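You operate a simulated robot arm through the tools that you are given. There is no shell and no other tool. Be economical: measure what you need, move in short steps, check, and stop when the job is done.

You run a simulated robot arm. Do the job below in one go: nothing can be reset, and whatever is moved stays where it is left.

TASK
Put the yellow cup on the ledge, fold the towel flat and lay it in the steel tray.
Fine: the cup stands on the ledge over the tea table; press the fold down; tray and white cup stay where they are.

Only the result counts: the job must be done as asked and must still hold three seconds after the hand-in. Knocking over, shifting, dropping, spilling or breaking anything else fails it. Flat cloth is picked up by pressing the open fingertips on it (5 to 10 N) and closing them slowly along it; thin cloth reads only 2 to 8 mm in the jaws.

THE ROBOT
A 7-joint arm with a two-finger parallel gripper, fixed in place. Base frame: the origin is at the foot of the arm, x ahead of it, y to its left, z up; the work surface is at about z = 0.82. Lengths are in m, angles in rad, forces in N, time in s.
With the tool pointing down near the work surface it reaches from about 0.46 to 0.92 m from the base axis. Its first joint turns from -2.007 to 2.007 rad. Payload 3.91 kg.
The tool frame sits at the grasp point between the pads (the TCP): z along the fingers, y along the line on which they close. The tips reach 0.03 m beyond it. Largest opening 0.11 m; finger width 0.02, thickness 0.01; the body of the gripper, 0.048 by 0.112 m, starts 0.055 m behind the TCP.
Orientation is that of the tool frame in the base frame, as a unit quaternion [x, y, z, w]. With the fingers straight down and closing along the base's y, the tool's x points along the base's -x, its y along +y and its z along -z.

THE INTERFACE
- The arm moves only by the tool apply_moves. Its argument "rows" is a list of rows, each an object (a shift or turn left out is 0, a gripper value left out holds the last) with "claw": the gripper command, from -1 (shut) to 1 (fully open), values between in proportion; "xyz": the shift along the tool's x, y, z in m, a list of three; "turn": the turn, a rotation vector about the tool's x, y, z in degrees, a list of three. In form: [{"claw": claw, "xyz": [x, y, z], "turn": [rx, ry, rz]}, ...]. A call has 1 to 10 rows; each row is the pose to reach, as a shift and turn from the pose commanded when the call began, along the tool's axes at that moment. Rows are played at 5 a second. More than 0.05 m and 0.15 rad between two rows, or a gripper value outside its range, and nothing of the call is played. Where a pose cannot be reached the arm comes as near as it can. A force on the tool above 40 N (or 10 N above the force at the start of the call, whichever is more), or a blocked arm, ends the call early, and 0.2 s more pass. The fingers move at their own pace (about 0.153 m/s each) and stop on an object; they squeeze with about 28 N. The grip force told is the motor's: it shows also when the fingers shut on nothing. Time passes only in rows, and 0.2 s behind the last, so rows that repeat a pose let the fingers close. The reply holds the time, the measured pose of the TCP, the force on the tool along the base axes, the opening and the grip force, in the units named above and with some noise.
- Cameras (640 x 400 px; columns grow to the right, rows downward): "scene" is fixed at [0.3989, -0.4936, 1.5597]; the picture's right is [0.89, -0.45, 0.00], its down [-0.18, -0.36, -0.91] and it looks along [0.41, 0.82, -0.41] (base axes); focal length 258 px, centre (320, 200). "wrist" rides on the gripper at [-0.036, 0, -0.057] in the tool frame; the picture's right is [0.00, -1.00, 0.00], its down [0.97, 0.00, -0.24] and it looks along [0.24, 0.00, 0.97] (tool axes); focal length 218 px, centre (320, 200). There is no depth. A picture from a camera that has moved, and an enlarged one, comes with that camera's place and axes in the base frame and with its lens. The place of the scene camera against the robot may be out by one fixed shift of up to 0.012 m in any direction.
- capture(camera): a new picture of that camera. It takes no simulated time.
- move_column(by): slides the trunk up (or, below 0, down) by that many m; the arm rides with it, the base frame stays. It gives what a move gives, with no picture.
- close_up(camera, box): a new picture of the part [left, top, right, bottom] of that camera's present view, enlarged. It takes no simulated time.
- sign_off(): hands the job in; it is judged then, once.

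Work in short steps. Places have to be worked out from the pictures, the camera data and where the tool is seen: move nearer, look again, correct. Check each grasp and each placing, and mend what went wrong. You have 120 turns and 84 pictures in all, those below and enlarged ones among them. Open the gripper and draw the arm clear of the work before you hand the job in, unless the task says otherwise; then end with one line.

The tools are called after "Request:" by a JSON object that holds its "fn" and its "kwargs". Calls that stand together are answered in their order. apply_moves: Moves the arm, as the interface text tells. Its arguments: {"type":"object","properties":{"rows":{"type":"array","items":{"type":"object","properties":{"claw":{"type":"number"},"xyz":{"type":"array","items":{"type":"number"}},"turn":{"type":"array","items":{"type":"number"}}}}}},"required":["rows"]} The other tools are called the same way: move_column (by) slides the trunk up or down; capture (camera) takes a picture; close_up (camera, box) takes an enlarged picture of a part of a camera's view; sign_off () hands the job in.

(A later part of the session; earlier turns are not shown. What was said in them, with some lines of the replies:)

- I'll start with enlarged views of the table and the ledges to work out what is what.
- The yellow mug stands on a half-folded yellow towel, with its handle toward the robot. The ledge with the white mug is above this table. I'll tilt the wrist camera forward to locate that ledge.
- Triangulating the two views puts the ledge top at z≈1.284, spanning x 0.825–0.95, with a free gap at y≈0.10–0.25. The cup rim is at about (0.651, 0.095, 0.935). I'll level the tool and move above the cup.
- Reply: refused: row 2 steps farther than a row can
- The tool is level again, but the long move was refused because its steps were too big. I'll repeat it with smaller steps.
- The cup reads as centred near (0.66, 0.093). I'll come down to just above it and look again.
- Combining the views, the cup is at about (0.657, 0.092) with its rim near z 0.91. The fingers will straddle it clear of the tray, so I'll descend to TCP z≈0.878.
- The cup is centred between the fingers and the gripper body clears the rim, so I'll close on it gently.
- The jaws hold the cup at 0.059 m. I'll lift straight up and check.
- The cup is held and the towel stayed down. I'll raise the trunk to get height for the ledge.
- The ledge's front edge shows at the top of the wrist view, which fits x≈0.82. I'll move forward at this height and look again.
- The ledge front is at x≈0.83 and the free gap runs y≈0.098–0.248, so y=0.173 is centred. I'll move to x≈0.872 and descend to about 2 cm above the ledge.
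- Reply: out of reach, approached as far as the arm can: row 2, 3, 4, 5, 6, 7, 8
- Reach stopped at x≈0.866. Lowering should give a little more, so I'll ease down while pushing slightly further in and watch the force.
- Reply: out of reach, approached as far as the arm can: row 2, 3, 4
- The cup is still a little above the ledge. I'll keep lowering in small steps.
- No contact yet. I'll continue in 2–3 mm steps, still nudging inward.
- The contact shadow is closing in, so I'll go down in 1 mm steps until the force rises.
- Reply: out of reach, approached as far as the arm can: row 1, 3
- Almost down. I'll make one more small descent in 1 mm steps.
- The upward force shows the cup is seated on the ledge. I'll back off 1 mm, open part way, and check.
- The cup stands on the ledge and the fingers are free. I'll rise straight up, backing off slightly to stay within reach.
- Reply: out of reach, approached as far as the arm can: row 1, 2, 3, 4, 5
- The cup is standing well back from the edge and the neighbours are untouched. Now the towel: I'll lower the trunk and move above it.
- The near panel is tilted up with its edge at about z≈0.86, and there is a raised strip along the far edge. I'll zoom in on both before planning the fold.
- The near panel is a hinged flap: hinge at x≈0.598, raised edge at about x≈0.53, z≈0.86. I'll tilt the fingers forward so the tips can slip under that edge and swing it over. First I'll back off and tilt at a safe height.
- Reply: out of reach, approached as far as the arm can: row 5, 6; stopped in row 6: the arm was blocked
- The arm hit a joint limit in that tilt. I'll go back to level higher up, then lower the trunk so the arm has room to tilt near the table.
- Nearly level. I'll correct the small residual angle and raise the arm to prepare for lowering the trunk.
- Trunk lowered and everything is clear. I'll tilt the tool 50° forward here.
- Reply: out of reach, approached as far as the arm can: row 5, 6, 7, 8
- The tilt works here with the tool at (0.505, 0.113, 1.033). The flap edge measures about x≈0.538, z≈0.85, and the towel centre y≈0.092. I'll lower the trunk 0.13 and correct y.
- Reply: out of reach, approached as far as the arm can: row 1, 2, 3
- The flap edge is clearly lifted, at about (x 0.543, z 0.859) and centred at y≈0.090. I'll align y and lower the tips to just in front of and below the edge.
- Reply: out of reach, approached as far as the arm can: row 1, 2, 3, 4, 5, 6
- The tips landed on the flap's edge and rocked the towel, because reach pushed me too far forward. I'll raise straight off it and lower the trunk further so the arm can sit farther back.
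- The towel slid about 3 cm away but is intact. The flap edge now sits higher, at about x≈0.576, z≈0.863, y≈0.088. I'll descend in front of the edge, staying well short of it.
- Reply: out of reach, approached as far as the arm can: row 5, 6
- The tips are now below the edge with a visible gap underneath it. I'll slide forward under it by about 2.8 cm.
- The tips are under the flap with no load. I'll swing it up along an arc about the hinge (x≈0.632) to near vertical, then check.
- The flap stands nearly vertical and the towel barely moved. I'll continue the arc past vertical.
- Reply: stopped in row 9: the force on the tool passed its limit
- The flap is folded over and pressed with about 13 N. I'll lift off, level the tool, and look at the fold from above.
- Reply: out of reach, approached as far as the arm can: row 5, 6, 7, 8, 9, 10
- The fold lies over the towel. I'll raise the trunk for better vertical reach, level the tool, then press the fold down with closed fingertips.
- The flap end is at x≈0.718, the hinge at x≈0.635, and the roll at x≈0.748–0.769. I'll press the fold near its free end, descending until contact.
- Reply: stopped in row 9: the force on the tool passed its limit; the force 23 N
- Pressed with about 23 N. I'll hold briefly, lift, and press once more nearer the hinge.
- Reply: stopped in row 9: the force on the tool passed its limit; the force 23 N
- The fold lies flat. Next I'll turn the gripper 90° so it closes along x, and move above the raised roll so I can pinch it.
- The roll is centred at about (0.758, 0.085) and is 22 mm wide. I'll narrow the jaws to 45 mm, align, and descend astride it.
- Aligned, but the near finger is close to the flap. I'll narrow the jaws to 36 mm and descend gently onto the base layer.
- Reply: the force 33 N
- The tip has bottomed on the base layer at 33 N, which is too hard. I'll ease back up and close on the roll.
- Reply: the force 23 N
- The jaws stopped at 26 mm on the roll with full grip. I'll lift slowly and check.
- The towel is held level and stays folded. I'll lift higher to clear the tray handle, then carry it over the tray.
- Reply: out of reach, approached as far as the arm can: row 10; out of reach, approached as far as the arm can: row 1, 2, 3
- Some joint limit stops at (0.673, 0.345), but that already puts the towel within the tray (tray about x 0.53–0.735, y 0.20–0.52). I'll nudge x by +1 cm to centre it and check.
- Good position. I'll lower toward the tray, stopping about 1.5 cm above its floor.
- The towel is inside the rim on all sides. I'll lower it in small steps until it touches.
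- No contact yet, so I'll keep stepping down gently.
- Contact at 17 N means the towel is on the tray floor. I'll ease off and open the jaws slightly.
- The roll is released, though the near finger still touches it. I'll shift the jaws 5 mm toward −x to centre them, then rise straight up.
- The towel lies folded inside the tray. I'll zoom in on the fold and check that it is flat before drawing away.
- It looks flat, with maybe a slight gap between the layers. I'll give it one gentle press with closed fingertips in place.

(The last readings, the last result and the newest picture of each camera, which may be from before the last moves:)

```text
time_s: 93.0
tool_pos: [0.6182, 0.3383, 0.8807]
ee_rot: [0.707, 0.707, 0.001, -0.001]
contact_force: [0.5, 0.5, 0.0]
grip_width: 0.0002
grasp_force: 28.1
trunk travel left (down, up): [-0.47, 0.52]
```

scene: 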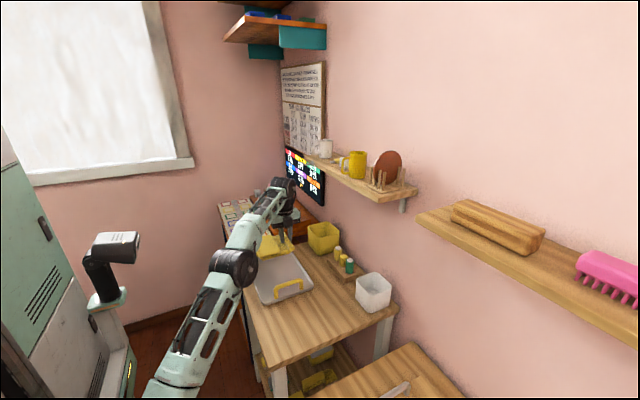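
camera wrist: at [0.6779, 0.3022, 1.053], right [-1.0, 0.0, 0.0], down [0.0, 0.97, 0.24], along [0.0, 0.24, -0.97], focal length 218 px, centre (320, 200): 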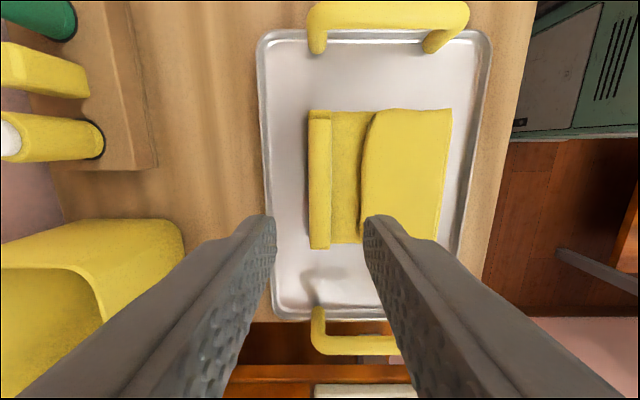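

Request:
{"fn": "apply_moves", "kwargs": {"rows": [{"xyz": [0, 0, 0.002]}, {"xyz": [0, 0, 0.0035]}, {"xyz": [0, 0, 0.005]}, {"xyz": [0, 0, 0.0055]}]}}

```text
time_s: 94.0
tool_pos: [0.6179, 0.3387, 0.8768]
ee_rot: [0.708, 0.707, 0.003, -0.002]
contact_force: [1.3, -3.4, 22.9]
grip_width: 0.0001
grasp_force: 27.4
trunk travel left (down, up): [-0.47, 0.52]
```

The fold top is at 0.847, about two layers plus the tray floor, so it is flat. I'll lift, open and withdraw the arm.

Request:
{"fn": "apply_moves", "kwargs": {"rows": [{"xyz": [0, 0, -0.02]}, {"xyz": [0, 0, -0.06]}, {"xyz": [0, 0, -0.1]}, {"claw": 0, "xyz": [0, 0, -0.14]}, {"claw": 0.5, "xyz": [0, 0, -0.18]}, {"claw": 1, "xyz": [-0.02, -0.02, -0.21]}, {"claw": 1, "xyz": [-0.05, -0.03, -0.23]}, {"claw": 1, "xyz": [-0.08, -0.04, -0.25]}, {"claw": 1, "xyz": [-0.11, -0.05, -0.27]}, {"claw": 1, "xyz": [-0.14, -0.06, -0.29]}]}}

Request:
{"fn": "capture", "kwargs": {"camera": "scene"}}

Request:
{"fn": "close_up", "kwargs": {"camera": "scene", "box": [220, 220, 420, 345]}}

Request:
{"fn": "close_up", "kwargs": {"camera": "scene", "box": [270, 110, 430, 210]}}

```text
time_s: 96.2
tool_pos: [0.5586, 0.1984, 1.1654]
ee_rot: [0.708, 0.707, 0.001, -0.002]
contact_force: [-0.4, 0.4, -0.2]
grip_width: 0.11
grasp_force: 0.0
trunk travel left (down, up): [-0.47, 0.52]
```

```text
10 pictures are left
```

scene: 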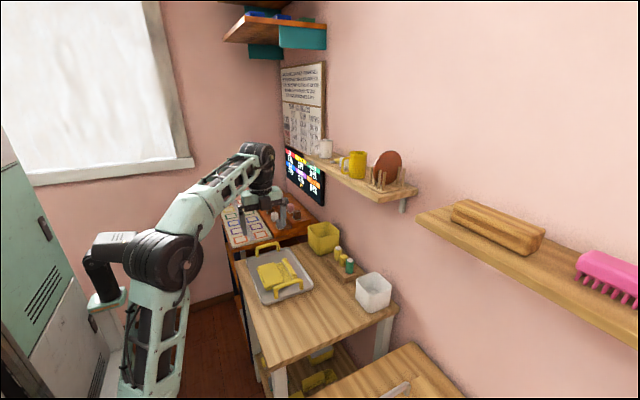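

```text
3.20 times, centred on (320, 282) of scene
camera zoom: at [0.3989, -0.4936, 1.5597], right [0.89, -0.45, 0.0], down [-0.18, -0.36, -0.91], along [0.41, 0.82, -0.41], focal length 826 px, centre (320, -64)
```

zoom: 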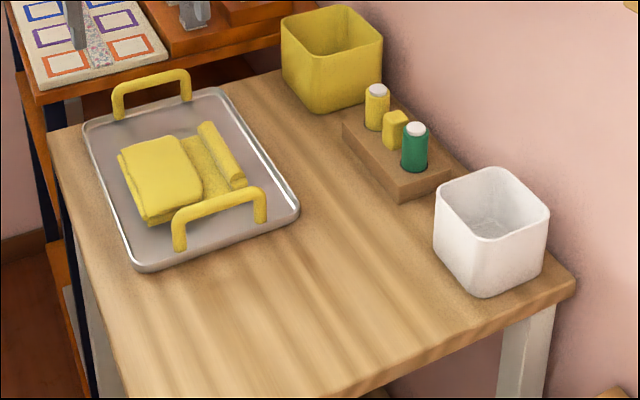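

```text
4.00 times, centred on (350, 160) of scene
camera zoom: at [0.3989, -0.4936, 1.5597], right [0.89, -0.45, 0.0], down [-0.18, -0.36, -0.91], along [0.41, 0.82, -0.41], focal length 1033 px, centre (200, 360)
```

zoom: 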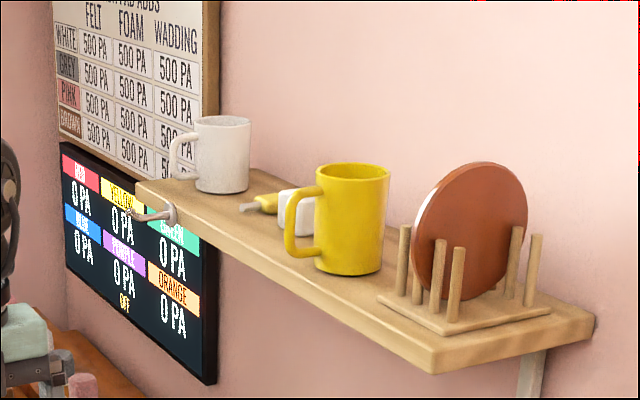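

The folded towel is in the tray, the cup stands on the ledge, and the tray and white cup match the first pictures. The gripper is open and clear, so I'm handing in.

Request:
{"fn": "sign_off", "kwargs": {}}

```text
The job is handed in.
```

The yellow cup stands on the ledge over the tea table and the towel lies folded and pressed flat in the steel tray; the last pictures show the tray and white cup where they started.
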